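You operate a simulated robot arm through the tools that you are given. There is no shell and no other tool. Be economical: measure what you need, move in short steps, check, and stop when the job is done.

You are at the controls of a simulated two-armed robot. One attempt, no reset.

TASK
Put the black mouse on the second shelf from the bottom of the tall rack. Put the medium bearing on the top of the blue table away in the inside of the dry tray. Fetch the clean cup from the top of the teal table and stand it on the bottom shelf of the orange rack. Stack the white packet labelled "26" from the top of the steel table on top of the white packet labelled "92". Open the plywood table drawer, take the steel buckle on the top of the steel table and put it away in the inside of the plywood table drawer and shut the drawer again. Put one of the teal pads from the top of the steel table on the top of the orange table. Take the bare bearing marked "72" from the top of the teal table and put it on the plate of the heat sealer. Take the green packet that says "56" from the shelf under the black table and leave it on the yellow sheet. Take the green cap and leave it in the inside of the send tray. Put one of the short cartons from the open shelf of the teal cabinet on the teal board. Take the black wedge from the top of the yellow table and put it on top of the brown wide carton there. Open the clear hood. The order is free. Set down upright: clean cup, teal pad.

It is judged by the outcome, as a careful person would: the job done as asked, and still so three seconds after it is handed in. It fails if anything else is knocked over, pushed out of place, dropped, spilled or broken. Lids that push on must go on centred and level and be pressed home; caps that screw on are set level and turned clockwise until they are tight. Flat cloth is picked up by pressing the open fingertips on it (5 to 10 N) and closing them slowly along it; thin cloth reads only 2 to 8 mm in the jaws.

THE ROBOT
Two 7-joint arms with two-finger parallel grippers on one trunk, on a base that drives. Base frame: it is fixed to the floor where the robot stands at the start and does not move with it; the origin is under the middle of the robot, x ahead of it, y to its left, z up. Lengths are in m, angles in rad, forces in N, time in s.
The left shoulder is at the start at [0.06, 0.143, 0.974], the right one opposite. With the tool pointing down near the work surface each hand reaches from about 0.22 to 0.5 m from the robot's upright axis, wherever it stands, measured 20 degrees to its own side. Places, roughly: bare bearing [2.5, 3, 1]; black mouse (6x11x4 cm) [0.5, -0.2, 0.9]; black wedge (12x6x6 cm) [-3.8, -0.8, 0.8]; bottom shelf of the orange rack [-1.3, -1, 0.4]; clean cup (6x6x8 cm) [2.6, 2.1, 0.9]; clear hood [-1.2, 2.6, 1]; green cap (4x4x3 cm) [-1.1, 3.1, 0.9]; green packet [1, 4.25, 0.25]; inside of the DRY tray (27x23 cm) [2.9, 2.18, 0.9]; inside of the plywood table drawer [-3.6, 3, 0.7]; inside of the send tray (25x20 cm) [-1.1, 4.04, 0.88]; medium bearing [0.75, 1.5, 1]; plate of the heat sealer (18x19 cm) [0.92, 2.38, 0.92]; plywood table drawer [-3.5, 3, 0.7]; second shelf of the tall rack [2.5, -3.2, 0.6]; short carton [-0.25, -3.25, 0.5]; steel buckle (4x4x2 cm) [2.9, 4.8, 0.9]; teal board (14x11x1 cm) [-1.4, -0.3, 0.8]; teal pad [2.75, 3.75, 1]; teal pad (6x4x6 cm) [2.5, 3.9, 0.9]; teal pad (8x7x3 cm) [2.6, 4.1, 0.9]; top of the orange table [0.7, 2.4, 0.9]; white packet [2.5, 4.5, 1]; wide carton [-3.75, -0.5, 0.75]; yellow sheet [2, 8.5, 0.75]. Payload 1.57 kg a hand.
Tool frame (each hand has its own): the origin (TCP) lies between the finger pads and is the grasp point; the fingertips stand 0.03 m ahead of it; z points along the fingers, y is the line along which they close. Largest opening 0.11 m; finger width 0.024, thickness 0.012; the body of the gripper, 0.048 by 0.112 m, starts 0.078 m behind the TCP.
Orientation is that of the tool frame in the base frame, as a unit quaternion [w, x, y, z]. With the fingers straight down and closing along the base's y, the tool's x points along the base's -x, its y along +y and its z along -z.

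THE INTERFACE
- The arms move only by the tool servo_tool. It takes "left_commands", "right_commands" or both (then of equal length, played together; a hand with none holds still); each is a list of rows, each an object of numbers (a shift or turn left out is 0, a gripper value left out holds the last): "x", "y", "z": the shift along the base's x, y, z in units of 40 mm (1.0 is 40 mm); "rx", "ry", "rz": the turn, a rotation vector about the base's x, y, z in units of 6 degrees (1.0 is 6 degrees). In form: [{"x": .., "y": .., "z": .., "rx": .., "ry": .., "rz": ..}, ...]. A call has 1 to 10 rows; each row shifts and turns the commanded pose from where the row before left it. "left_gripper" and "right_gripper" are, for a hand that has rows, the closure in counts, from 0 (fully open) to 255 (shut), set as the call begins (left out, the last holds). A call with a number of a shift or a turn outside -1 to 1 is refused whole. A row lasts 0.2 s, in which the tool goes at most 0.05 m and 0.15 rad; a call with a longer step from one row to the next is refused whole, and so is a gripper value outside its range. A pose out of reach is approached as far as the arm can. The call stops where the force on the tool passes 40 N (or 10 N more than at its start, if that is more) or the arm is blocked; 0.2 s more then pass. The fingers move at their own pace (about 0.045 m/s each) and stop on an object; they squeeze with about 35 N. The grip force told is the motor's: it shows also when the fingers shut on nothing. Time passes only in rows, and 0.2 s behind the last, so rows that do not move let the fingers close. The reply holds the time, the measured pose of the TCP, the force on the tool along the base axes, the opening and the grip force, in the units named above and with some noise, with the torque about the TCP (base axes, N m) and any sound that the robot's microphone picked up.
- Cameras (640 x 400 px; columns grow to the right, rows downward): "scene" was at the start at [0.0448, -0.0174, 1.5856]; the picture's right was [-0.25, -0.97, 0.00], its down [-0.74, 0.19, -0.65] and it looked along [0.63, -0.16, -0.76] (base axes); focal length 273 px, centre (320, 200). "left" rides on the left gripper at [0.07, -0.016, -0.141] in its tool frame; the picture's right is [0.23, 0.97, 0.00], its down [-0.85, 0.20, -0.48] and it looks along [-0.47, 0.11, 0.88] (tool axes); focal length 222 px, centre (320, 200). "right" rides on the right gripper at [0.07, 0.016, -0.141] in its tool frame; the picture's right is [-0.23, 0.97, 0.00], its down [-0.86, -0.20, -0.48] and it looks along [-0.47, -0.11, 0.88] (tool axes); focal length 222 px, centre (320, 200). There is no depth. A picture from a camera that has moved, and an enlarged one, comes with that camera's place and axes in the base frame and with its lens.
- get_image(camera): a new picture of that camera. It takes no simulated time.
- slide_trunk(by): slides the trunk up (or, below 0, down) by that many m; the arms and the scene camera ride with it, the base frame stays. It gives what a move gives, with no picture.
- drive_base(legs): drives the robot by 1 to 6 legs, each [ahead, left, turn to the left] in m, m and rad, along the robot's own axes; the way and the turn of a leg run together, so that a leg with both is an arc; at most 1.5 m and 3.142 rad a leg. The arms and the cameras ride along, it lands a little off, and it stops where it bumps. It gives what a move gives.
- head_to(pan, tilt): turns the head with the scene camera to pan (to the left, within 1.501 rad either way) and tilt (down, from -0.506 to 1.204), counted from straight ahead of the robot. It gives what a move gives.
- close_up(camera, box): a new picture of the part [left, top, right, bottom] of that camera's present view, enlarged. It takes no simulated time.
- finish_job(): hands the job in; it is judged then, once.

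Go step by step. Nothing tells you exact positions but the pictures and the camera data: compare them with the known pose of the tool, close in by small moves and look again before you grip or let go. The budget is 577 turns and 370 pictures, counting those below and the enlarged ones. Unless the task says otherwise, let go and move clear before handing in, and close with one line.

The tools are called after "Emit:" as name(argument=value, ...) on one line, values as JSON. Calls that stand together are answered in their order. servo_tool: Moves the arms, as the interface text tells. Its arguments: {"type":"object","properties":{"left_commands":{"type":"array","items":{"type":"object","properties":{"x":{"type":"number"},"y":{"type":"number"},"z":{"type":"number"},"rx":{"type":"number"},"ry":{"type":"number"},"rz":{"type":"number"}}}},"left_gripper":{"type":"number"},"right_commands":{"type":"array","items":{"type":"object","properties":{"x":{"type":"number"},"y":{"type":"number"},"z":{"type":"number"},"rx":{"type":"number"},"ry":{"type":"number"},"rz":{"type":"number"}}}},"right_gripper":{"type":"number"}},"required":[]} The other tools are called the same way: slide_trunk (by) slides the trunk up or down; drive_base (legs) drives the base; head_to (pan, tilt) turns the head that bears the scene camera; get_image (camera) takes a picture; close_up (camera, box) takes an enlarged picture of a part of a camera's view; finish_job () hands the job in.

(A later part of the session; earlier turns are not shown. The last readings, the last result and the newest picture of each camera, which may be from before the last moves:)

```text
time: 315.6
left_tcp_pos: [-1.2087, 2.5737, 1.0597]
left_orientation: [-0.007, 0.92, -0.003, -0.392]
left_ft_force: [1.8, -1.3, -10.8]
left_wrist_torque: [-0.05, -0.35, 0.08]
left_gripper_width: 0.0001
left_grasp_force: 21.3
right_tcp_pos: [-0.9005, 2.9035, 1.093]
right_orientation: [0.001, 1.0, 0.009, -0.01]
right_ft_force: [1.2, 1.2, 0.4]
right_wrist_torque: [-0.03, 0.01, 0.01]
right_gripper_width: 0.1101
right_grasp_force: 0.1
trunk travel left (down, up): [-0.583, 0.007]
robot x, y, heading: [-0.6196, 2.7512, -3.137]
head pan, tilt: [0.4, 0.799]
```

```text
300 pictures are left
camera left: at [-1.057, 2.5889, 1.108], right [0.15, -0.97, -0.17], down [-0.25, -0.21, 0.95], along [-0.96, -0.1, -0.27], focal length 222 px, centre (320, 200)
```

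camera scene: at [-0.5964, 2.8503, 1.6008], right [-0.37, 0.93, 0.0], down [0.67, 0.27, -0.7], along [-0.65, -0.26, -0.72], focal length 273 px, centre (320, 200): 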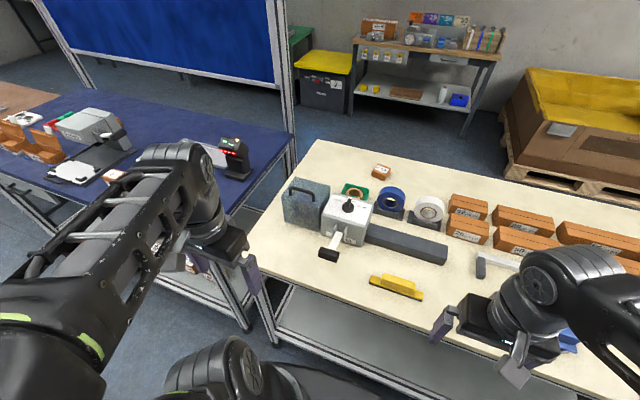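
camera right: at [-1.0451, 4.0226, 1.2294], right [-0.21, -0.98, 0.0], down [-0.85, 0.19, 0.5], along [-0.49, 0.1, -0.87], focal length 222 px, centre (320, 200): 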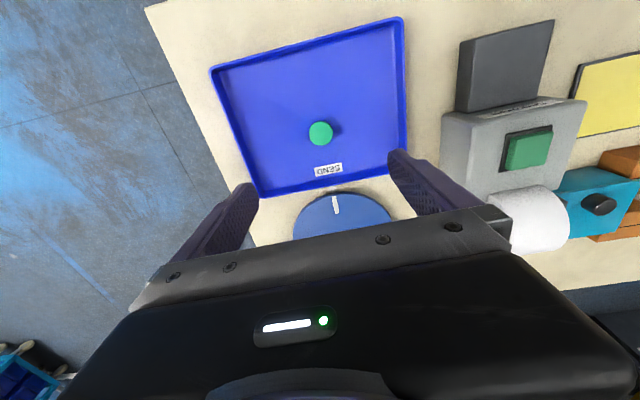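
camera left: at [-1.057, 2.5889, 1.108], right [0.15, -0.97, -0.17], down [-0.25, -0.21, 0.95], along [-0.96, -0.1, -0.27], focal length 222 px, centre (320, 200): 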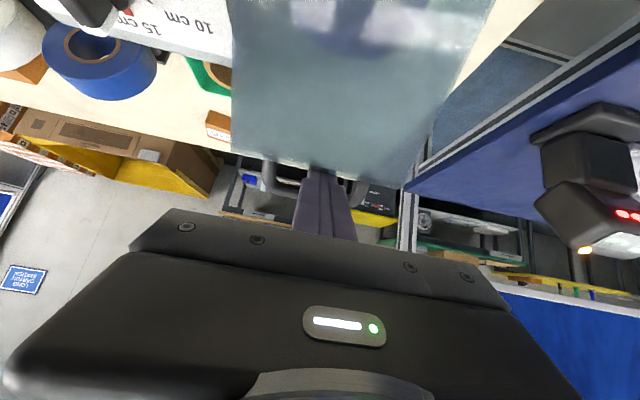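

The hood rests on the finger. I'll continue pushing back while reducing the finger tilt so it doesn't jam.

Emit:
servo_tool(left_commands=[{"x": -0.3, "ry": -0.5}, {"x": -0.3, "ry": -0.5}, {"x": -0.3, "ry": -0.5}, {"x": -0.3, "ry": -0.5}, {}])

Emit:
get_image(camera="left")

Emit:
close_up(camera="scene", box=[230, 150, 390, 280])

```text
time: 316.8
left_tcp_pos: [-1.2484, 2.5733, 1.056]
left_orientation: [-0.009, 0.958, -0.003, -0.285]
left_ft_force: [25.8, 1.4, -16.1]
left_wrist_torque: [-0.62, -3.28, 0.36]
left_gripper_width: 0.0
left_grasp_force: 21.2
right_tcp_pos: [-0.8983, 2.9036, 1.0948]
right_orientation: [0.0, 1.0, 0.01, -0.011]
right_ft_force: [0.0, -0.5, 0.5]
right_wrist_torque: [0.02, 0.01, 0.01]
right_gripper_width: 0.1099
right_grasp_force: 0.0
trunk travel left (down, up): [-0.583, 0.007]
robot x, y, heading: [-0.6238, 2.7503, -3.14]
head pan, tilt: [0.4, 0.799]
```

```text
299 pictures are left
camera left: at [-1.1122, 2.5887, 1.1357], right [0.18, -0.97, -0.14], down [-0.46, -0.21, 0.87], along [-0.87, -0.09, -0.48], focal length 222 px, centre (320, 200)
```

left: 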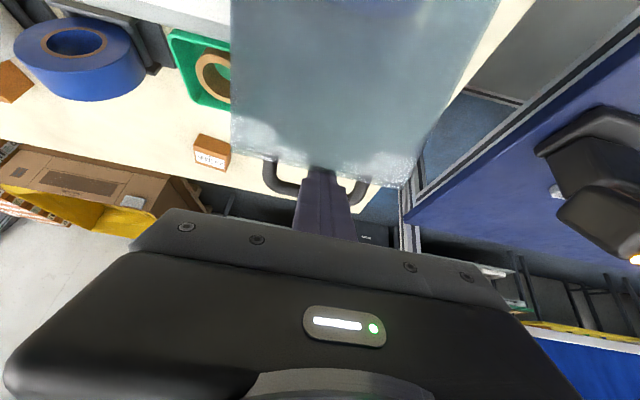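

```text
3.08 times, centred on (310, 215) of scene
camera zoom: at [-0.6642, 2.721, 1.6007], right [-0.39, 0.92, 0.0], down [0.66, 0.28, -0.7], along [-0.64, -0.27, -0.72], focal length 841 px, centre (351, 154)
```

zoom: 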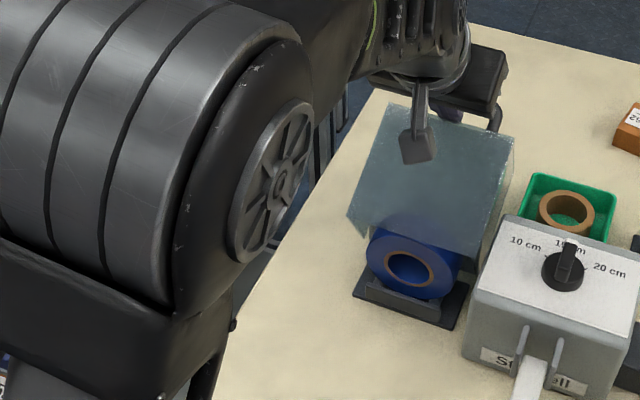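

Working well. A further push with less tilt.

Emit:
servo_tool(left_commands=[{"x": -0.3, "z": -0.1, "ry": -0.5}, {"x": -0.3, "z": -0.12, "ry": -0.5}, {"x": -0.3, "z": -0.14, "ry": -0.5}, {}])

Emit:
get_image(camera="left")

Emit:
close_up(camera="scene", box=[230, 150, 390, 280])

```text
time: 317.3
left_tcp_pos: [-1.2636, 2.5727, 1.0499]
left_orientation: [-0.009, 0.97, -0.002, -0.241]
left_ft_force: [13.0, -0.7, 18.3]
left_wrist_torque: [-0.73, -2.88, 0.1]
left_gripper_width: 0.0
left_grasp_force: 21.6
right_tcp_pos: [-0.8977, 2.9027, 1.0949]
right_orientation: [0.0, 1.0, 0.01, -0.012]
right_ft_force: [0.0, -1.0, 0.7]
right_wrist_torque: [0.02, -0.02, 0.01]
right_gripper_width: 0.1101
right_grasp_force: 0.0
trunk travel left (down, up): [-0.583, 0.007]
robot x, y, heading: [-0.625, 2.7501, -3.138]
head pan, tilt: [0.4, 0.799]
stopped in row 2 (left hand): the force on the tool passed its limit at 43 N (the readings are from after the stop); the commanded pose is now the measured one
```

```text
297 pictures are left
camera left: at [-1.1354, 2.5886, 1.1427], right [0.19, -0.97, -0.12], down [-0.53, -0.21, 0.82], along [-0.82, -0.09, -0.56], focal length 222 px, centre (320, 200)
```

left: 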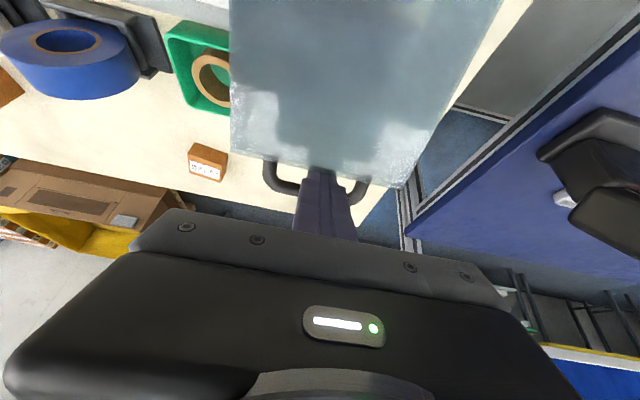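

```text
3.08 times, centred on (310, 215) of scene
camera zoom: at [-0.6626, 2.7219, 1.6017], right [-0.39, 0.92, 0.0], down [0.66, 0.28, -0.7], along [-0.64, -0.27, -0.72], focal length 841 px, centre (351, 154)
```

zoom: 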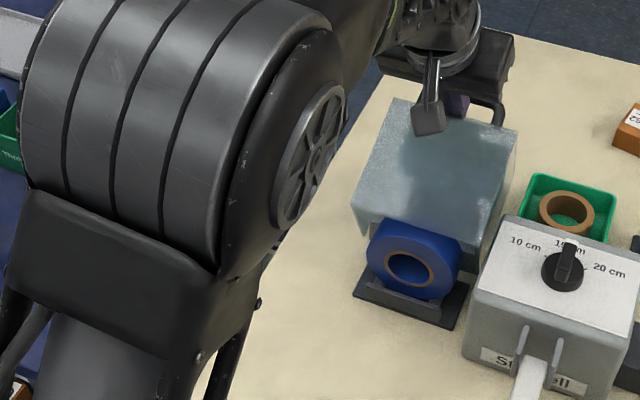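

I'll relieve and see which way the hood wants to go.

Emit:
servo_tool(left_commands=[{"x": 0.2, "z": 0.15}, {"x": 0.2, "z": 0.1}, {}])

Emit:
get_image(camera="left")

```text
time: 318.1
left_tcp_pos: [-1.2517, 2.5732, 1.0583]
left_orientation: [-0.009, 0.97, -0.001, -0.243]
left_ft_force: [-0.6, 0.3, -0.3]
left_wrist_torque: [-0.02, 0.01, -0.01]
left_gripper_width: 0.0
left_grasp_force: 21.0
right_tcp_pos: [-0.8991, 2.9033, 1.0927]
right_orientation: [0.0, 1.0, 0.01, -0.011]
right_ft_force: [0.9, -0.2, -0.3]
right_wrist_torque: [0.0, -0.02, -0.03]
right_gripper_width: 0.1102
right_grasp_force: 0.0
trunk travel left (down, up): [-0.583, 0.007]
robot x, y, heading: [-0.6211, 2.7504, -3.136]
head pan, tilt: [0.4, 0.799]
```

```text
295 pictures are left
camera left: at [-1.1217, 2.5885, 1.1507], right [0.19, -0.97, -0.12], down [-0.53, -0.21, 0.82], along [-0.83, -0.09, -0.56], focal length 222 px, centre (320, 200)
```

left: 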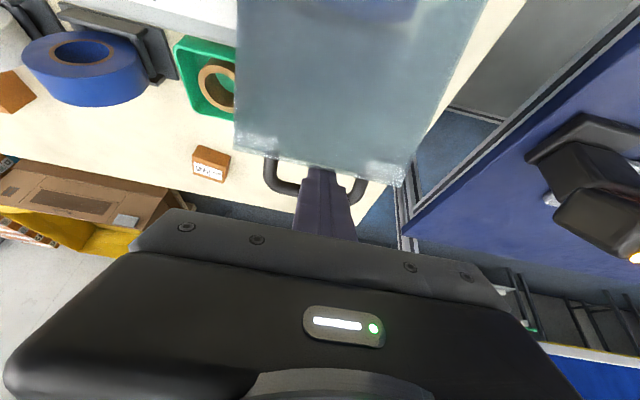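

No load now: the hood stays by itself. I'll withdraw the fingers upward and check its angle.

Emit:
servo_tool(left_commands=[{"x": 0.25, "z": 0.45}, {"x": 0.25, "z": 0.45}, {"x": 0.5, "z": 0.8}, {"x": 0.9, "z": 0.3}, {"x": 0.9}, {}])

Emit:
get_image(camera="left")

Emit:
close_up(camera="scene", box=[230, 150, 390, 280])

```text
time: 319.5
left_tcp_pos: [-1.1369, 2.5726, 1.1385]
left_orientation: [-0.007, 0.97, -0.002, -0.241]
left_ft_force: [0.1, -0.6, 0.0]
left_wrist_torque: [0.02, 0.0, 0.0]
left_gripper_width: 0.0003
left_grasp_force: 21.4
right_tcp_pos: [-0.9011, 2.9034, 1.0931]
right_orientation: [0.001, 1.0, 0.009, -0.011]
right_ft_force: [-0.4, 0.9, 0.1]
right_wrist_torque: [0.03, -0.01, 0.0]
right_gripper_width: 0.1099
right_grasp_force: 0.0
trunk travel left (down, up): [-0.583, 0.007]
robot x, y, heading: [-0.6236, 2.7486, -3.137]
head pan, tilt: [0.4, 0.799]
```

```text
294 pictures are left
camera left: at [-1.0086, 2.5878, 1.2302], right [0.19, -0.97, -0.12], down [-0.53, -0.21, 0.82], along [-0.82, -0.09, -0.56], focal length 222 px, centre (320, 200)
```

left: 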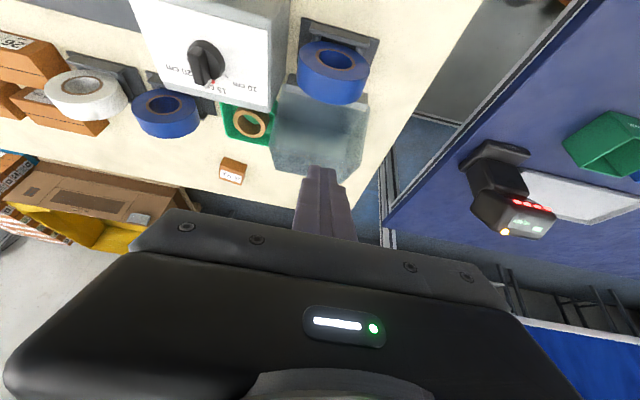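

```text
3.08 times, centred on (310, 215) of scene
camera zoom: at [-0.6668, 2.7217, 1.6008], right [-0.39, 0.92, 0.0], down [0.66, 0.28, -0.7], along [-0.64, -0.27, -0.72], focal length 841 px, centre (351, 154)
```

zoom: 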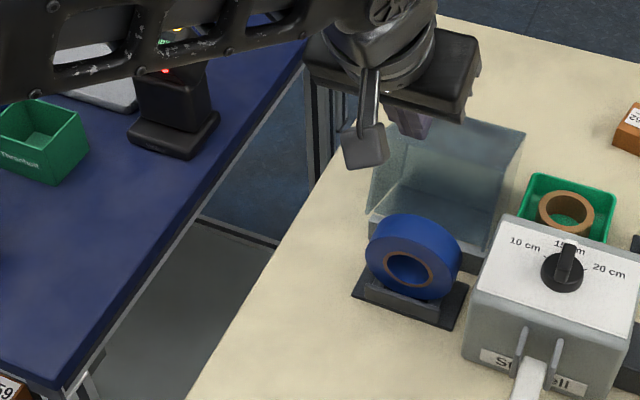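

The hood has swung fully open and stays open. I'll reset the left hand and go to the blue table for the medium bearing.

Emit:
servo_tool(left_commands=[{"x": 0.8, "ry": -1}, {"x": 0.8, "ry": -1}, {"x": 0.8, "ry": -1}, {"x": 0.8, "ry": -1}, {"x": 0.8, "ry": -0.65}, {"x": 0.6}, {}], left_gripper=0)

Emit:
drive_base(legs=[[-0.3, 0, 0], [0, 1.25, 0], [0, 0, 3.14]])

Emit:
head_to(pan=0, tilt=0.6)

Emit:
get_image(camera="scene")

```text
time: 321.1
left_tcp_pos: [-0.9558, 2.5719, 1.1395]
left_orientation: [-0.008, 1.0, 0.0, -0.001]
left_ft_force: [-0.3, -0.5, 0.0]
left_wrist_torque: [0.0, 0.01, 0.01]
left_gripper_width: 0.11
left_grasp_force: 0.0
right_tcp_pos: [-0.9, 2.9032, 1.0933]
right_orientation: [0.0, 1.0, 0.01, -0.01]
right_ft_force: [1.1, -0.2, 0.3]
right_wrist_torque: [-0.03, -0.03, -0.05]
right_gripper_width: 0.1099
right_grasp_force: 0.1
trunk travel left (down, up): [-0.583, 0.007]
robot x, y, heading: [-0.6211, 2.7487, -3.139]
head pan, tilt: [0.4, 0.799]
```

```text
time: 336.4
left_tcp_pos: [0.0076, 1.7031, 1.1388]
left_orientation: [0.003, -0.004, 1.0, -0.009]
left_ft_force: [0.2, -0.3, 1.3]
left_wrist_torque: [0.02, -0.01, -0.01]
left_gripper_width: 0.11
left_grasp_force: 0.1
right_tcp_pos: [-0.0471, 1.3711, 1.0926]
right_orientation: [0.011, -0.013, 1.0, 0.0]
right_ft_force: [0.4, 0.8, -0.5]
right_wrist_torque: [-0.01, -0.01, -0.01]
right_gripper_width: 0.11
right_grasp_force: 0.1
trunk travel left (down, up): [-0.583, 0.007]
robot x, y, heading: [-0.324, 1.5225, 0.009]
head pan, tilt: [0.4, 0.799]
```

```text
time: 337.2
left_tcp_pos: [0.0071, 1.703, 1.1399]
left_orientation: [0.002, -0.003, 1.0, -0.008]
left_ft_force: [-0.4, -0.5, 0.0]
left_wrist_torque: [0.0, 0.0, 0.0]
left_gripper_width: 0.1099
left_grasp_force: 0.1
right_tcp_pos: [-0.0463, 1.3714, 1.0929]
right_orientation: [0.01, -0.012, 1.0, 0.0]
right_ft_force: [-0.7, 0.7, 0.2]
right_wrist_torque: [0.0, 0.0, 0.01]
right_gripper_width: 0.11
right_grasp_force: 0.1
trunk travel left (down, up): [-0.583, 0.007]
robot x, y, heading: [-0.3262, 1.5219, 0.011]
head pan, tilt: [0.0, 0.6]
```

```text
292 pictures are left
camera scene: at [-0.2674, 1.5246, 1.6177], right [0.01, -1.0, 0.0], down [-0.57, -0.01, -0.82], along [0.82, 0.01, -0.57], focal length 273 px, centre (320, 200)
```

scene: 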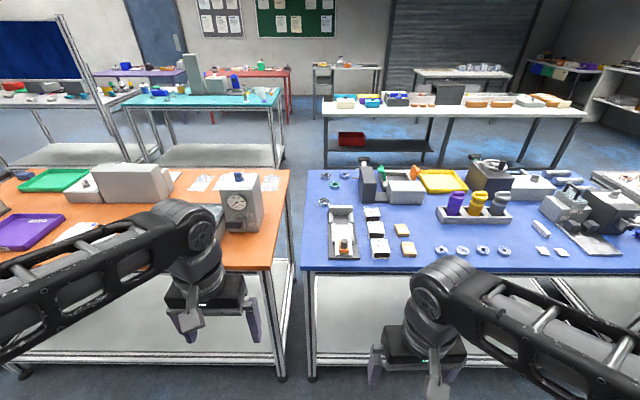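

Several ring-like parts lie on the blue table. Let me zoom in.

Emit:
close_up(camera="scene", box=[300, 160, 460, 260])

Emit:
close_up(camera="scene", box=[420, 180, 580, 280])

```text
4.00 times, centred on (380, 210) of scene
camera zoom: at [-0.2674, 1.5246, 1.6177], right [0.01, -1.0, 0.0], down [-0.57, -0.01, -0.82], along [0.82, 0.01, -0.57], focal length 1093 px, centre (80, 160)
```

zoom: 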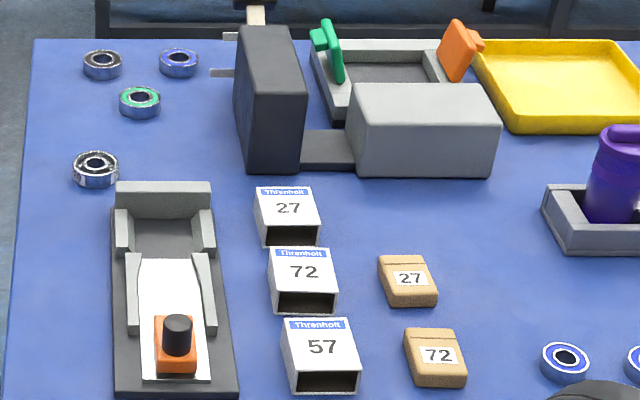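

```text
4.00 times, centred on (500, 230) of scene
camera zoom: at [-0.2674, 1.5246, 1.6177], right [0.01, -1.0, 0.0], down [-0.57, -0.01, -0.82], along [0.82, 0.01, -0.57], focal length 1093 px, centre (-400, 80)
```

zoom: 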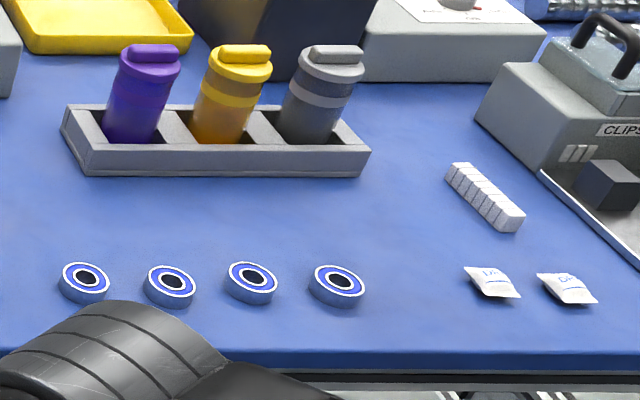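

The medium bearing should be the silver one near [0.75, 1.52]; best reached from the table's +x side. I'll go around the north end, handling the green packet and other jobs in the middle aisle.

Emit:
drive_base(legs=[[0, 1.35, -0.01], [0, 1.35, 0], [0, 1.3, 0]])

Emit:
head_to(pan=0, tilt=0.35)

Emit:
get_image(camera="scene")

```text
time: 356.1
left_tcp_pos: [0.1031, 5.6051, 1.1405]
left_orientation: [0.002, 0.021, 1.0, -0.008]
left_ft_force: [-0.4, 0.5, 0.4]
left_wrist_torque: [0.0, -0.01, 0.0]
left_gripper_width: 0.1099
left_grasp_force: 0.0
right_tcp_pos: [0.0349, 5.2785, 1.0932]
right_orientation: [0.01, 0.01, 1.0, -0.001]
right_ft_force: [0.1, 0.5, -0.1]
right_wrist_torque: [0.02, 0.0, -0.02]
right_gripper_width: 0.1099
right_grasp_force: 0.1
trunk travel left (down, up): [-0.583, 0.007]
robot x, y, heading: [-0.2369, 5.4395, -0.033]
head pan, tilt: [0.0, 0.6]
```

```text
time: 356.9
left_tcp_pos: [0.1032, 5.6058, 1.1399]
left_orientation: [0.001, 0.02, 1.0, -0.009]
left_ft_force: [0.4, -0.2, -0.6]
left_wrist_torque: [0.02, 0.0, 0.03]
left_gripper_width: 0.1098
left_grasp_force: 0.1
right_tcp_pos: [0.0336, 5.2753, 1.0938]
right_orientation: [0.01, 0.01, 1.0, -0.001]
right_ft_force: [0.7, 0.3, 0.0]
right_wrist_torque: [-0.01, 0.0, 0.01]
right_gripper_width: 0.1101
right_grasp_force: 0.1
trunk travel left (down, up): [-0.583, 0.007]
robot x, y, heading: [-0.2369, 5.4447, -0.039]
head pan, tilt: [0.0, 0.351]
```

```text
289 pictures are left
camera scene: at [-0.1746, 5.4402, 1.6404], right [-0.04, -1.0, 0.0], down [-0.34, 0.01, -0.94], along [0.94, -0.04, -0.34], focal length 273 px, centre (320, 200)
```

scene: 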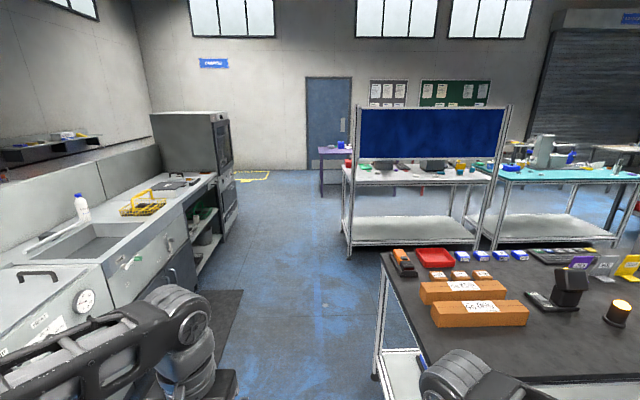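

The corridor is clear. I'll drive to the middle aisle and face the black table's +x side.

Emit:
drive_base(legs=[[0, 0.1, 0.037], [0.95, 0, 0], [0.95, 0, 0], [0, 0, 3.14], [0, 1.25, 0]])

Emit:
slide_trunk(by=-0.4)

Emit:
head_to(pan=0, tilt=0.5)

Emit:
get_image(camera="scene")

```text
time: 380.6
left_tcp_pos: [1.3457, 4.1111, 1.1396]
left_orientation: [-0.009, 1.0, 0.002, -0.002]
left_ft_force: [0.5, -0.2, -0.3]
left_wrist_torque: [0.01, 0.03, -0.01]
left_gripper_width: 0.1102
left_grasp_force: 0.1
right_tcp_pos: [1.3994, 4.4427, 1.0924]
right_orientation: [-0.001, 1.0, 0.012, -0.011]
right_ft_force: [0.6, 0.1, -0.7]
right_wrist_torque: [0.01, -0.01, 0.02]
right_gripper_width: 0.11
right_grasp_force: 0.1
trunk travel left (down, up): [-0.583, 0.007]
robot x, y, heading: [1.6768, 4.2902, -3.136]
head pan, tilt: [0.0, 0.351]
```

```text
time: 384.4
left_tcp_pos: [1.3438, 4.1121, 0.7395]
left_orientation: [-0.009, 1.0, 0.003, -0.002]
left_ft_force: [0.1, -0.2, 0.3]
left_wrist_torque: [0.02, 0.02, 0.01]
left_gripper_width: 0.11
left_grasp_force: 0.0
right_tcp_pos: [1.4002, 4.4438, 0.6927]
right_orientation: [0.0, 1.0, 0.013, -0.011]
right_ft_force: [0.5, -0.4, 0.5]
right_wrist_torque: [-0.05, 0.04, -0.03]
right_gripper_width: 0.1101
right_grasp_force: 0.1
trunk travel left (down, up): [-0.183, 0.407]
robot x, y, heading: [1.6736, 4.2892, -3.138]
head pan, tilt: [0.0, 0.351]
```

```text
time: 385.1
left_tcp_pos: [1.3449, 4.1132, 0.7395]
left_orientation: [-0.009, 1.0, 0.002, -0.002]
left_ft_force: [0.3, -0.1, -0.2]
left_wrist_torque: [0.0, 0.01, -0.03]
left_gripper_width: 0.1099
left_grasp_force: 0.0
right_tcp_pos: [1.3992, 4.4437, 0.6923]
right_orientation: [0.0, 1.0, 0.012, -0.011]
right_ft_force: [0.5, -0.5, 0.5]
right_wrist_torque: [0.0, 0.01, 0.02]
right_gripper_width: 0.1099
right_grasp_force: 0.1
trunk travel left (down, up): [-0.183, 0.407]
robot x, y, heading: [1.6814, 4.2923, -3.132]
head pan, tilt: [0.0, 0.499]
```

```text
288 pictures are left
camera scene: at [1.6167, 4.2938, 1.2268], right [-0.01, 1.0, 0.0], down [0.48, 0.0, -0.88], along [-0.88, -0.01, -0.48], focal length 273 px, centre (320, 200)
```

scene: 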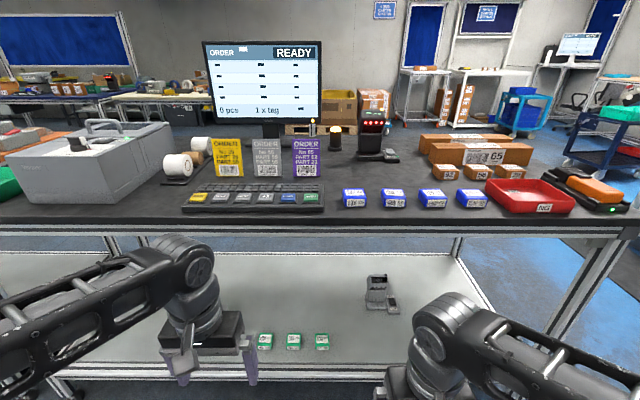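

Three green packets lie on the under-shelf. Zooming to read the labels.

Emit:
close_up(camera="scene", box=[250, 320, 340, 360])

```text
7.11 times, centred on (295, 340) of scene
camera zoom: at [1.6167, 4.2938, 1.2268], right [-0.01, 1.0, 0.0], down [0.48, 0.0, -0.88], along [-0.88, -0.01, -0.48], focal length 1944 px, centre (498, -796)
```

zoom: 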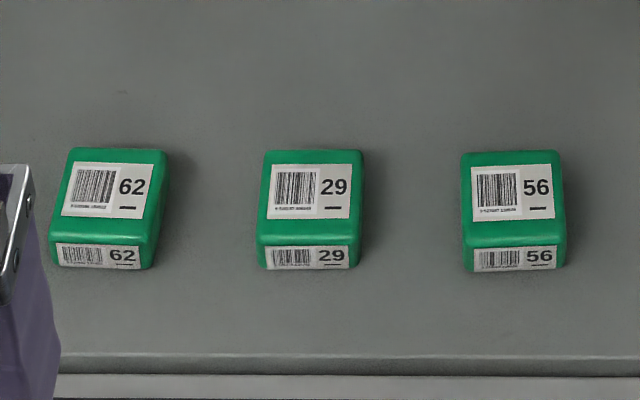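

Packet 56 is the +y one, at about [0.985, 4.29] on a shelf at z≈0.28. I'll lower the trunk, pull the left hand back and move in.

Emit:
servo_tool(left_commands=[{"x": 0.8, "y": -0.8}, {"x": 0.8, "y": -0.8}, {"x": 0.8, "y": -0.8}, {}])

Emit:
slide_trunk(by=-0.18)

Emit:
servo_tool(right_commands=[{"z": -0.9}, {"z": -0.9}, {}])

Emit:
drive_base(legs=[[0, 0.15, 0], [0.2, 0, 0]])

Emit:
get_image(camera="scene")

Emit:
get_image(camera="right")

```text
time: 386.1
left_tcp_pos: [1.4429, 4.0152, 0.7389]
left_orientation: [-0.009, 1.0, 0.002, -0.002]
left_ft_force: [-0.2, 0.6, 0.3]
left_wrist_torque: [0.02, 0.0, 0.02]
left_gripper_width: 0.11
left_grasp_force: 0.1
right_tcp_pos: [1.3993, 4.4446, 0.6928]
right_orientation: [0.001, 1.0, 0.012, -0.011]
right_ft_force: [0.0, -0.1, -0.7]
right_wrist_torque: [-0.05, 0.02, 0.03]
right_gripper_width: 0.1099
right_grasp_force: 0.1
trunk travel left (down, up): [-0.183, 0.407]
robot x, y, heading: [1.6808, 4.2924, -3.135]
head pan, tilt: [0.0, 0.499]
```

```text
time: 388.1
left_tcp_pos: [1.4423, 4.0139, 0.5593]
left_orientation: [-0.008, 1.0, 0.003, -0.002]
left_ft_force: [-0.1, -0.1, -0.2]
left_wrist_torque: [0.01, -0.03, 0.0]
left_gripper_width: 0.11
left_grasp_force: 0.1
right_tcp_pos: [1.3998, 4.4432, 0.5141]
right_orientation: [0.0, 1.0, 0.012, -0.01]
right_ft_force: [-0.7, -0.1, 0.3]
right_wrist_torque: [-0.01, -0.02, 0.0]
right_gripper_width: 0.1099
right_grasp_force: 0.0
trunk travel left (down, up): [-0.003, 0.587]
robot x, y, heading: [1.6788, 4.2939, -3.132]
head pan, tilt: [0.0, 0.499]
```

```text
time: 388.9
left_tcp_pos: [1.4428, 4.015, 0.5584]
left_orientation: [-0.008, 1.0, 0.003, -0.002]
left_ft_force: [-0.4, -0.4, 0.5]
left_wrist_torque: [-0.01, 0.01, 0.01]
left_gripper_width: 0.1102
left_grasp_force: 0.0
right_tcp_pos: [1.3983, 4.4436, 0.4431]
right_orientation: [0.0, 1.0, 0.011, -0.012]
right_ft_force: [-0.1, -0.5, 0.3]
right_wrist_torque: [-0.03, 0.0, -0.04]
right_gripper_width: 0.11
right_grasp_force: 0.1
trunk travel left (down, up): [-0.003, 0.587]
robot x, y, heading: [1.68, 4.2878, -3.137]
head pan, tilt: [0.0, 0.499]
```

```text
time: 391.4
left_tcp_pos: [1.2493, 3.8647, 0.5589]
left_orientation: [-0.009, 1.0, 0.005, -0.002]
left_ft_force: [-0.3, -0.2, 0.1]
left_wrist_torque: [0.03, 0.01, 0.01]
left_gripper_width: 0.11
left_grasp_force: 0.1
right_tcp_pos: [1.2032, 4.293, 0.4432]
right_orientation: [-0.001, 1.0, 0.014, -0.011]
right_ft_force: [-0.9, -0.4, 0.2]
right_wrist_torque: [-0.03, -0.01, 0.02]
right_gripper_width: 0.1101
right_grasp_force: 0.1
trunk travel left (down, up): [-0.003, 0.587]
robot x, y, heading: [1.4838, 4.1416, -3.125]
head pan, tilt: [0.0, 0.499]
```

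```text
286 pictures are left
camera scene: at [1.4218, 4.1449, 1.0468], right [-0.01, 1.0, 0.0], down [0.48, 0.01, -0.88], along [-0.88, -0.01, -0.48], focal length 273 px, centre (320, 200)
```

scene: 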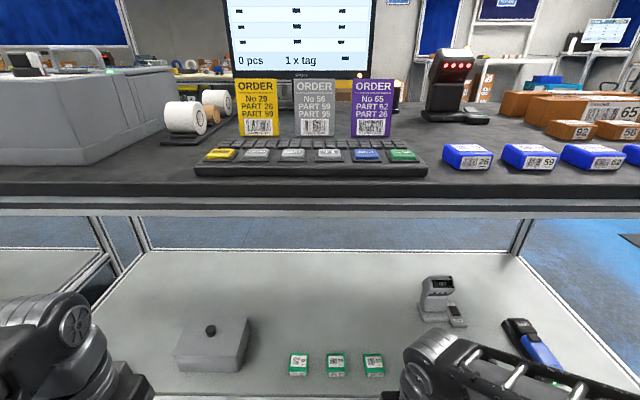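

```text
285 pictures are left
camera right: at [1.2755, 4.2793, 0.5821], right [-0.2, -0.98, 0.0], down [-0.85, 0.18, 0.5], along [-0.49, 0.1, -0.87], focal length 222 px, centre (320, 200)
```

right: 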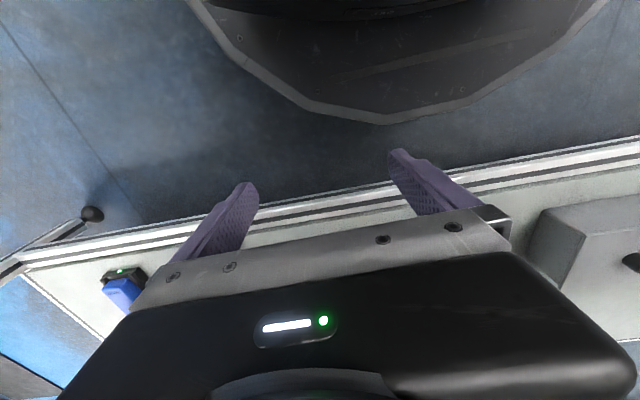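

Packet 56 computed at [0.98, 4.286]. Moving in above it.

Emit:
drive_base(legs=[[0.05, 0, 0]])

Emit:
servo_tool(right_commands=[{"x": -0.86}, {"x": -0.86}, {"x": -0.86}, {"x": -0.86}, {"x": -0.86, "y": -0.15}, {"z": -0.7}, {"z": -0.5}, {}])

Emit:
get_image(camera="right")

```text
time: 392.4
left_tcp_pos: [1.1973, 3.8642, 0.5581]
left_orientation: [-0.009, 1.0, 0.004, -0.001]
left_ft_force: [0.1, -0.3, 0.0]
left_wrist_torque: [-0.02, 0.04, 0.0]
left_gripper_width: 0.1099
left_grasp_force: 0.1
right_tcp_pos: [1.1537, 4.293, 0.4424]
right_orientation: [0.001, 1.0, 0.014, -0.011]
right_ft_force: [-0.3, 0.0, 0.7]
right_wrist_torque: [0.0, 0.0, -0.01]
right_gripper_width: 0.1099
right_grasp_force: 0.1
trunk travel left (down, up): [-0.003, 0.587]
robot x, y, heading: [1.4284, 4.1428, -3.129]
head pan, tilt: [0.0, 0.499]
```

```text
time: 394.1
left_tcp_pos: [1.1985, 3.8634, 0.5583]
left_orientation: [-0.009, 1.0, 0.005, -0.002]
left_ft_force: [0.1, 0.1, 0.1]
left_wrist_torque: [0.0, -0.02, -0.05]
left_gripper_width: 0.1102
left_grasp_force: 0.1
right_tcp_pos: [0.98, 4.2871, 0.3941]
right_orientation: [0.001, 1.0, 0.014, -0.011]
right_ft_force: [0.0, -0.1, 0.5]
right_wrist_torque: [0.0, 0.0, -0.01]
right_gripper_width: 0.11
right_grasp_force: 0.0
trunk travel left (down, up): [-0.003, 0.587]
robot x, y, heading: [1.4291, 4.1428, -3.131]
head pan, tilt: [0.0, 0.499]
```

```text
284 pictures are left
camera right: at [1.0534, 4.2733, 0.5329], right [-0.2, -0.98, 0.0], down [-0.85, 0.18, 0.5], along [-0.49, 0.1, -0.87], focal length 222 px, centre (320, 200)
```

right: 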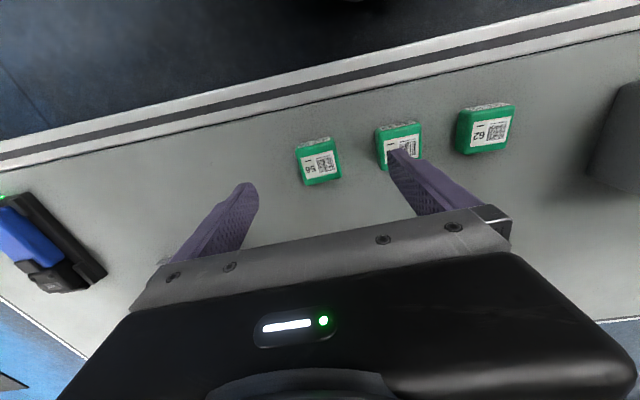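

Finger clearance to packet 29 is tight, so I'll part-close to ~8 cm, centre on 56 and descend.

Emit:
servo_tool(right_commands=[{"x": -0.2, "y": 0.1}, {}, {}], right_gripper=70)

Emit:
servo_tool(right_commands=[{"z": -0.7}, {"z": -0.5}, {"z": -0.15}, {"z": -0.12}, {"z": -0.12}, {"z": -0.12}, {"z": -0.12}, {"z": -0.12}])

Emit:
get_image(camera="right")

```text
time: 394.9
left_tcp_pos: [1.1989, 3.8638, 0.5587]
left_orientation: [-0.009, 1.0, 0.005, -0.001]
left_ft_force: [0.3, -0.5, -0.5]
left_wrist_torque: [0.02, 0.0, 0.02]
left_gripper_width: 0.11
left_grasp_force: 0.1
right_tcp_pos: [0.9714, 4.2912, 0.3946]
right_orientation: [-0.001, 1.0, 0.014, -0.01]
right_ft_force: [0.6, -0.6, -0.1]
right_wrist_torque: [-0.01, 0.01, -0.02]
right_gripper_width: 0.0798
right_grasp_force: 0.1
trunk travel left (down, up): [-0.003, 0.587]
robot x, y, heading: [1.4349, 4.1473, -3.125]
head pan, tilt: [0.0, 0.499]
```

```text
time: 396.8
left_tcp_pos: [1.1984, 3.8637, 0.5599]
left_orientation: [-0.009, 1.0, 0.005, -0.002]
left_ft_force: [-0.6, 0.2, 0.4]
left_wrist_torque: [0.02, 0.02, 0.0]
left_gripper_width: 0.1103
left_grasp_force: 0.0
right_tcp_pos: [0.9715, 4.2905, 0.3168]
right_orientation: [-0.001, 1.0, 0.014, -0.01]
right_ft_force: [1.0, 0.1, -0.3]
right_wrist_torque: [0.01, -0.01, -0.01]
right_gripper_width: 0.0796
right_grasp_force: 0.0
trunk travel left (down, up): [-0.003, 0.587]
robot x, y, heading: [1.4341, 4.1419, -3.136]
head pan, tilt: [0.0, 0.499]
```

```text
283 pictures are left
camera right: at [1.0442, 4.2767, 0.4559], right [-0.2, -0.98, 0.0], down [-0.85, 0.17, 0.5], along [-0.49, 0.1, -0.87], focal length 222 px, centre (320, 200)
```

right: 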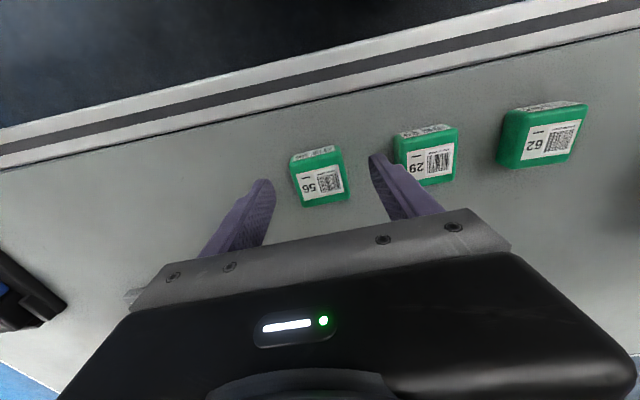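

Still above the shelf; continuing down.

Emit:
servo_tool(right_commands=[{"z": -0.3}, {"z": -0.15}, {"z": -0.12}, {"z": -0.12}, {"z": -0.12}, {"z": -0.12}, {"z": -0.12}, {"z": -0.12}])

Emit:
get_image(camera="right")

```text
time: 398.6
left_tcp_pos: [1.198, 3.8646, 0.5583]
left_orientation: [-0.009, 1.0, 0.005, -0.002]
left_ft_force: [-0.6, -0.5, 0.0]
left_wrist_torque: [-0.01, 0.0, -0.01]
left_gripper_width: 0.1102
left_grasp_force: 0.0
right_tcp_pos: [0.9706, 4.2903, 0.2704]
right_orientation: [0.0, 1.0, 0.013, -0.011]
right_ft_force: [0.6, 0.0, -0.3]
right_wrist_torque: [0.0, 0.0, 0.0]
right_gripper_width: 0.0797
right_grasp_force: 0.0
trunk travel left (down, up): [-0.003, 0.587]
robot x, y, heading: [1.4336, 4.1445, -3.127]
head pan, tilt: [0.0, 0.499]
```

```text
282 pictures are left
camera right: at [1.0444, 4.277, 0.4089], right [-0.2, -0.98, 0.0], down [-0.85, 0.17, 0.5], along [-0.49, 0.1, -0.87], focal length 222 px, centre (320, 200)
```

right: 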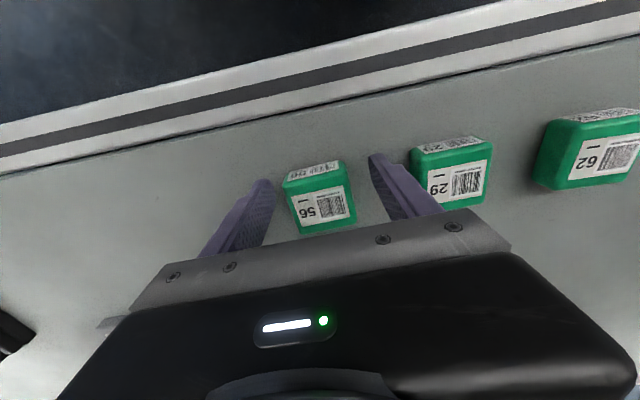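

Emit:
servo_tool(right_commands=[{"z": -0.15, "x": -0.15}, {"z": -0.12}, {"z": -0.12}, {"z": -0.12}, {"z": -0.12}, {"z": -0.12}, {"z": -0.12}, {"z": -0.12}])

Emit:
get_image(camera="right")

```text
time: 399.8
left_tcp_pos: [1.1983, 3.8655, 0.559]
left_orientation: [-0.009, 1.0, 0.004, -0.003]
left_ft_force: [-0.1, -0.4, 0.3]
left_wrist_torque: [0.0, -0.02, 0.01]
left_gripper_width: 0.1095
left_grasp_force: 0.1
right_tcp_pos: [0.9653, 4.291, 0.2506]
right_orientation: [-0.001, 1.0, 0.015, -0.011]
right_ft_force: [9.1, 2.7, 26.3]
right_wrist_torque: [-0.81, -0.54, 0.23]
right_gripper_width: 0.0787
right_grasp_force: 0.1
trunk travel left (down, up): [-0.003, 0.587]
robot x, y, heading: [1.4316, 4.1434, -3.129]
head pan, tilt: [0.0, 0.499]
stopped in row 6 (right hand): the force on the tool passed its limit at 48 N (the readings are from after the stop); the commanded pose is now the measured one
```

```text
281 pictures are left
camera right: at [1.0389, 4.2762, 0.3892], right [-0.2, -0.98, 0.0], down [-0.85, 0.17, 0.5], along [-0.49, 0.1, -0.87], focal length 222 px, centre (320, 200)
```

right: 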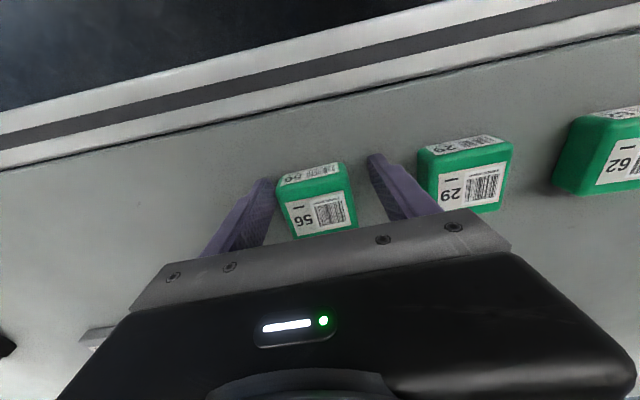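

Shelf at z≈0.22. I'll lift 4 mm, shift 15 mm further in, and close.

Emit:
servo_tool(right_commands=[{"z": 0.12}, {"x": -0.38, "y": 0.12}, {}])

Emit:
servo_tool(right_commands=[{}, {}, {}, {}, {}], right_gripper=255)

Emit:
servo_tool(right_commands=[{"z": 0.4}, {"z": 0.8}, {"z": 0.9}, {"z": 0.9}, {}])

Emit:
get_image(camera="right")

```text
time: 400.6
left_tcp_pos: [1.1986, 3.8649, 0.5579]
left_orientation: [-0.009, 1.0, 0.004, -0.002]
left_ft_force: [-0.4, -0.1, 0.2]
left_wrist_torque: [-0.05, 0.0, -0.01]
left_gripper_width: 0.11
left_grasp_force: 0.1
right_tcp_pos: [0.9507, 4.2947, 0.2537]
right_orientation: [0.0, 1.0, 0.015, -0.011]
right_ft_force: [-0.2, 0.0, 0.2]
right_wrist_torque: [0.01, -0.02, 0.01]
right_gripper_width: 0.0795
right_grasp_force: 0.1
trunk travel left (down, up): [-0.003, 0.587]
robot x, y, heading: [1.4313, 4.147, -3.129]
head pan, tilt: [0.0, 0.499]
```

```text
time: 401.8
left_tcp_pos: [1.1979, 3.8645, 0.5595]
left_orientation: [-0.009, 1.0, 0.005, -0.002]
left_ft_force: [0.4, -0.2, -0.3]
left_wrist_torque: [-0.04, 0.0, 0.01]
left_gripper_width: 0.1099
left_grasp_force: 0.1
right_tcp_pos: [0.9499, 4.296, 0.2536]
right_orientation: [0.0, 1.0, 0.015, -0.011]
right_ft_force: [0.0, -0.2, 0.2]
right_wrist_torque: [-0.04, 0.02, 0.04]
right_gripper_width: 0.0555
right_grasp_force: 34.5
trunk travel left (down, up): [-0.003, 0.587]
robot x, y, heading: [1.4371, 4.1446, -3.127]
head pan, tilt: [0.0, 0.499]
```

```text
time: 403.0
left_tcp_pos: [1.1982, 3.8645, 0.5575]
left_orientation: [-0.009, 1.0, 0.004, -0.002]
left_ft_force: [-0.3, -0.5, -0.6]
left_wrist_torque: [-0.05, -0.03, 0.02]
left_gripper_width: 0.1101
left_grasp_force: 0.0
right_tcp_pos: [0.949, 4.2932, 0.3741]
right_orientation: [0.0, 1.0, 0.015, -0.011]
right_ft_force: [-0.4, -0.2, -1.4]
right_wrist_torque: [-0.04, -0.01, 0.03]
right_gripper_width: 0.0552
right_grasp_force: 35.2
trunk travel left (down, up): [-0.003, 0.587]
robot x, y, heading: [1.4334, 4.1417, -3.133]
head pan, tilt: [0.0, 0.499]
```

```text
280 pictures are left
camera right: at [1.0231, 4.2793, 0.5135], right [-0.2, -0.98, 0.0], down [-0.85, 0.17, 0.5], along [-0.49, 0.09, -0.87], focal length 222 px, centre (320, 200)
```

right: 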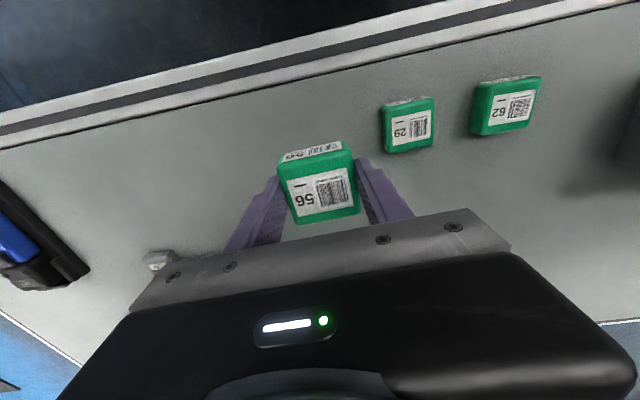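

Packet 56 is held. Withdrawing, backing into the aisle, raising the trunk, and turning north towards the yellow sheet.

Emit:
servo_tool(right_commands=[{"x": 0.9, "z": 0.3}, {"x": 0.9, "z": 0.3}, {"x": 0.9}, {"x": 0.9}, {"x": 0.9}, {"x": 0.9}, {}])

Emit:
drive_base(legs=[[-0.35, 0, 0], [0, 0, -1.571], [0.9, 0, 0]])

Emit:
slide_trunk(by=0.4)

Emit:
get_image(camera="scene")

```text
time: 404.6
left_tcp_pos: [1.1989, 3.8651, 0.5596]
left_orientation: [-0.009, 1.0, 0.004, -0.002]
left_ft_force: [0.2, -0.6, 0.1]
left_wrist_torque: [-0.02, -0.01, 0.02]
left_gripper_width: 0.1099
left_grasp_force: 0.0
right_tcp_pos: [1.1336, 4.2895, 0.4019]
right_orientation: [0.0, 1.0, 0.015, -0.009]
right_ft_force: [-0.3, 0.5, -1.7]
right_wrist_torque: [0.01, -0.03, 0.0]
right_gripper_width: 0.0553
right_grasp_force: 34.6
right hand out of reach, approached as far as the arm can: row 6
trunk travel left (down, up): [-0.003, 0.587]
robot x, y, heading: [1.4333, 4.1434, -3.127]
head pan, tilt: [0.0, 0.499]
```

```text
time: 414.9
left_tcp_pos: [1.4977, 5.236, 0.5596]
left_orientation: [-0.008, 0.714, -0.701, 0.005]
left_ft_force: [0.2, 0.4, 0.1]
left_wrist_torque: [0.02, 0.02, 0.03]
left_gripper_width: 0.11
left_grasp_force: 0.1
right_tcp_pos: [1.9222, 5.3056, 0.4031]
right_orientation: [-0.007, 0.721, -0.693, -0.007]
right_ft_force: [0.0, -0.1, -2.6]
right_wrist_torque: [0.0, 0.0, 0.0]
right_gripper_width: 0.0552
right_grasp_force: 34.6
trunk travel left (down, up): [-0.003, 0.587]
robot x, y, heading: [1.7776, 5.0052, 1.59]
head pan, tilt: [0.0, 0.499]
```

```text
time: 418.7
left_tcp_pos: [1.4978, 5.2358, 0.9594]
left_orientation: [-0.007, 0.714, -0.7, 0.005]
left_ft_force: [0.1, 0.0, 0.2]
left_wrist_torque: [0.02, 0.01, 0.01]
left_gripper_width: 0.1102
left_grasp_force: 0.0
right_tcp_pos: [1.9219, 5.3058, 0.8026]
right_orientation: [-0.007, 0.721, -0.693, -0.007]
right_ft_force: [-0.8, -0.2, -1.0]
right_wrist_torque: [-0.02, -0.02, 0.01]
right_gripper_width: 0.0555
right_grasp_force: 34.9
trunk travel left (down, up): [-0.403, 0.187]
robot x, y, heading: [1.7771, 5.0057, 1.592]
head pan, tilt: [0.0, 0.499]
```

```text
279 pictures are left
camera scene: at [1.7766, 5.0675, 1.4467], right [1.0, 0.02, 0.0], down [0.01, -0.48, -0.88], along [-0.02, 0.88, -0.48], focal length 273 px, centre (320, 200)
```

scene: 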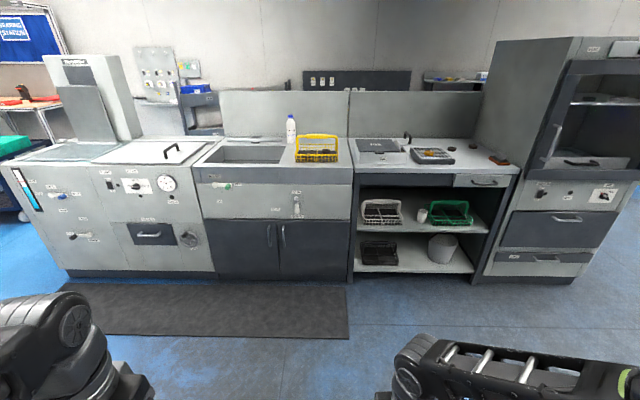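

A kitchen line blocks the way; the sheet lies behind it. I'll go east past the oven and look north.

Emit:
drive_base(legs=[[0.45, 0, -0.02], [0, -1.15, 0], [0, -1.15, 0]])

Emit:
get_image(camera="scene")

```text
time: 432.5
left_tcp_pos: [3.8361, 5.7014, 0.9591]
left_orientation: [-0.008, 0.709, -0.705, 0.005]
left_ft_force: [0.4, 0.8, -0.7]
left_wrist_torque: [0.02, -0.01, -0.01]
left_gripper_width: 0.1099
left_grasp_force: 0.1
right_tcp_pos: [4.262, 5.7651, 0.8018]
right_orientation: [-0.007, 0.716, -0.698, -0.006]
right_ft_force: [-0.4, 0.1, -2.0]
right_wrist_torque: [-0.05, 0.0, 0.01]
right_gripper_width: 0.0554
right_grasp_force: 34.6
trunk travel left (down, up): [-0.403, 0.187]
robot x, y, heading: [4.1129, 5.4697, 1.581]
head pan, tilt: [0.0, 0.499]
```

```text
278 pictures are left
camera scene: at [4.1128, 5.529, 1.4468], right [1.0, 0.01, 0.0], down [0.0, -0.48, -0.88], along [-0.01, 0.88, -0.48], focal length 273 px, centre (320, 200)
```

scene: 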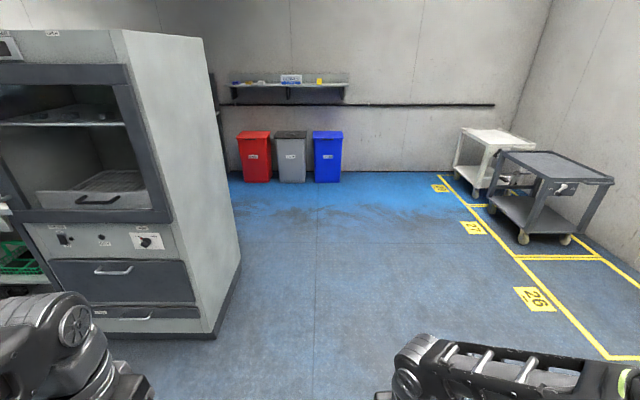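

Open floor to the north. Driving up and turning west.

Emit:
drive_base(legs=[[1.1, 0, 0], [1.0, 0, 0], [0, 0, 1.571]])

Emit:
get_image(camera="scene")

```text
time: 446.6
left_tcp_pos: [3.8805, 7.2804, 0.9578]
left_orientation: [-0.008, 1.0, -0.017, -0.002]
left_ft_force: [0.5, -0.2, 1.0]
left_wrist_torque: [0.02, 0.03, -0.02]
left_gripper_width: 0.11
left_grasp_force: 0.1
right_tcp_pos: [3.8333, 7.7081, 0.8026]
right_orientation: [0.0, 1.0, -0.007, -0.008]
right_ft_force: [0.1, 0.8, -2.3]
right_wrist_torque: [-0.02, -0.03, -0.02]
right_gripper_width: 0.0554
right_grasp_force: 34.7
trunk travel left (down, up): [-0.403, 0.187]
robot x, y, heading: [4.1293, 7.5501, 3.109]
head pan, tilt: [0.0, 0.499]
```

```text
277 pictures are left
camera scene: at [4.0657, 7.5518, 1.4468], right [0.03, 1.0, 0.0], down [0.48, -0.02, -0.88], along [-0.88, 0.03, -0.48], focal length 273 px, centre (320, 200)
```

scene: 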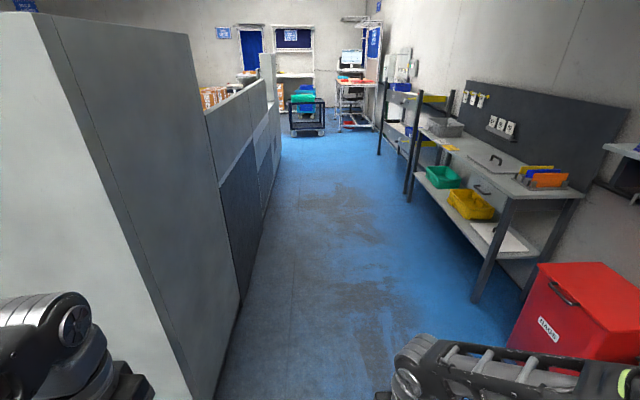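

A wall bench lies along the north side of this corridor. Zooming for the yellow sheet.

Emit:
close_up(camera="scene", box=[370, 70, 600, 210])

```text
2.78 times, centred on (485, 140) of scene
camera zoom: at [4.0657, 7.5518, 1.4468], right [0.03, 1.0, 0.0], down [0.48, -0.02, -0.88], along [-0.88, 0.03, -0.48], focal length 760 px, centre (-139, 367)
```

zoom: 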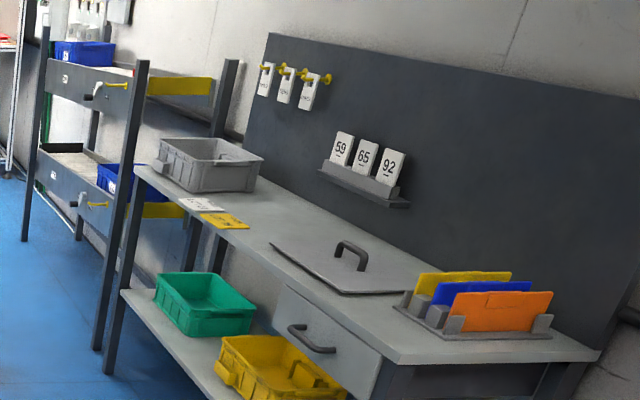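

The yellow sheet is a small tag near the bench's front edge at about [2.0, 8.65]. Driving along the corridor and turning to face it.

Emit:
drive_base(legs=[[0, 0, 0.03], [1.15, 0, 0], [1.12, 0, 0], [0, 0, -1.571]])

Emit:
get_image(camera="scene")

```text
time: 461.8
left_tcp_pos: [1.5863, 7.78, 0.9602]
left_orientation: [-0.007, 0.725, -0.689, 0.005]
left_ft_force: [0.9, 0.2, 0.1]
left_wrist_torque: [-0.01, 0.01, 0.02]
left_gripper_width: 0.1098
left_grasp_force: 0.1
right_tcp_pos: [2.0075, 7.8615, 0.8022]
right_orientation: [-0.006, 0.732, -0.682, -0.008]
right_ft_force: [0.0, 0.3, -1.4]
right_wrist_torque: [-0.04, 0.01, -0.01]
right_gripper_width: 0.0554
right_grasp_force: 34.5
trunk travel left (down, up): [-0.403, 0.187]
robot x, y, heading: [1.8753, 7.5562, 1.625]
head pan, tilt: [0.0, 0.499]
```

```text
275 pictures are left
camera scene: at [1.8691, 7.6196, 1.4468], right [1.0, 0.05, 0.0], down [0.03, -0.48, -0.88], along [-0.05, 0.88, -0.48], focal length 273 px, centre (320, 200)
```

scene: 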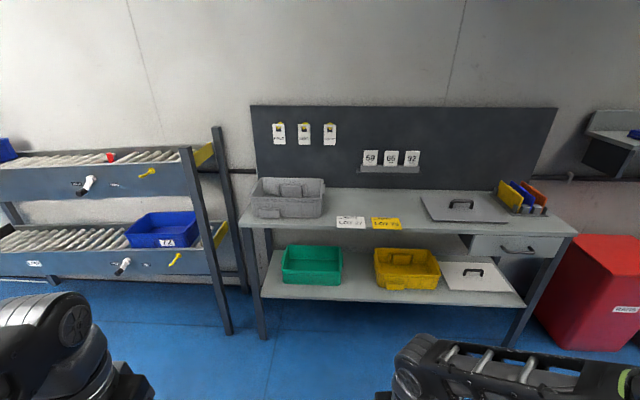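

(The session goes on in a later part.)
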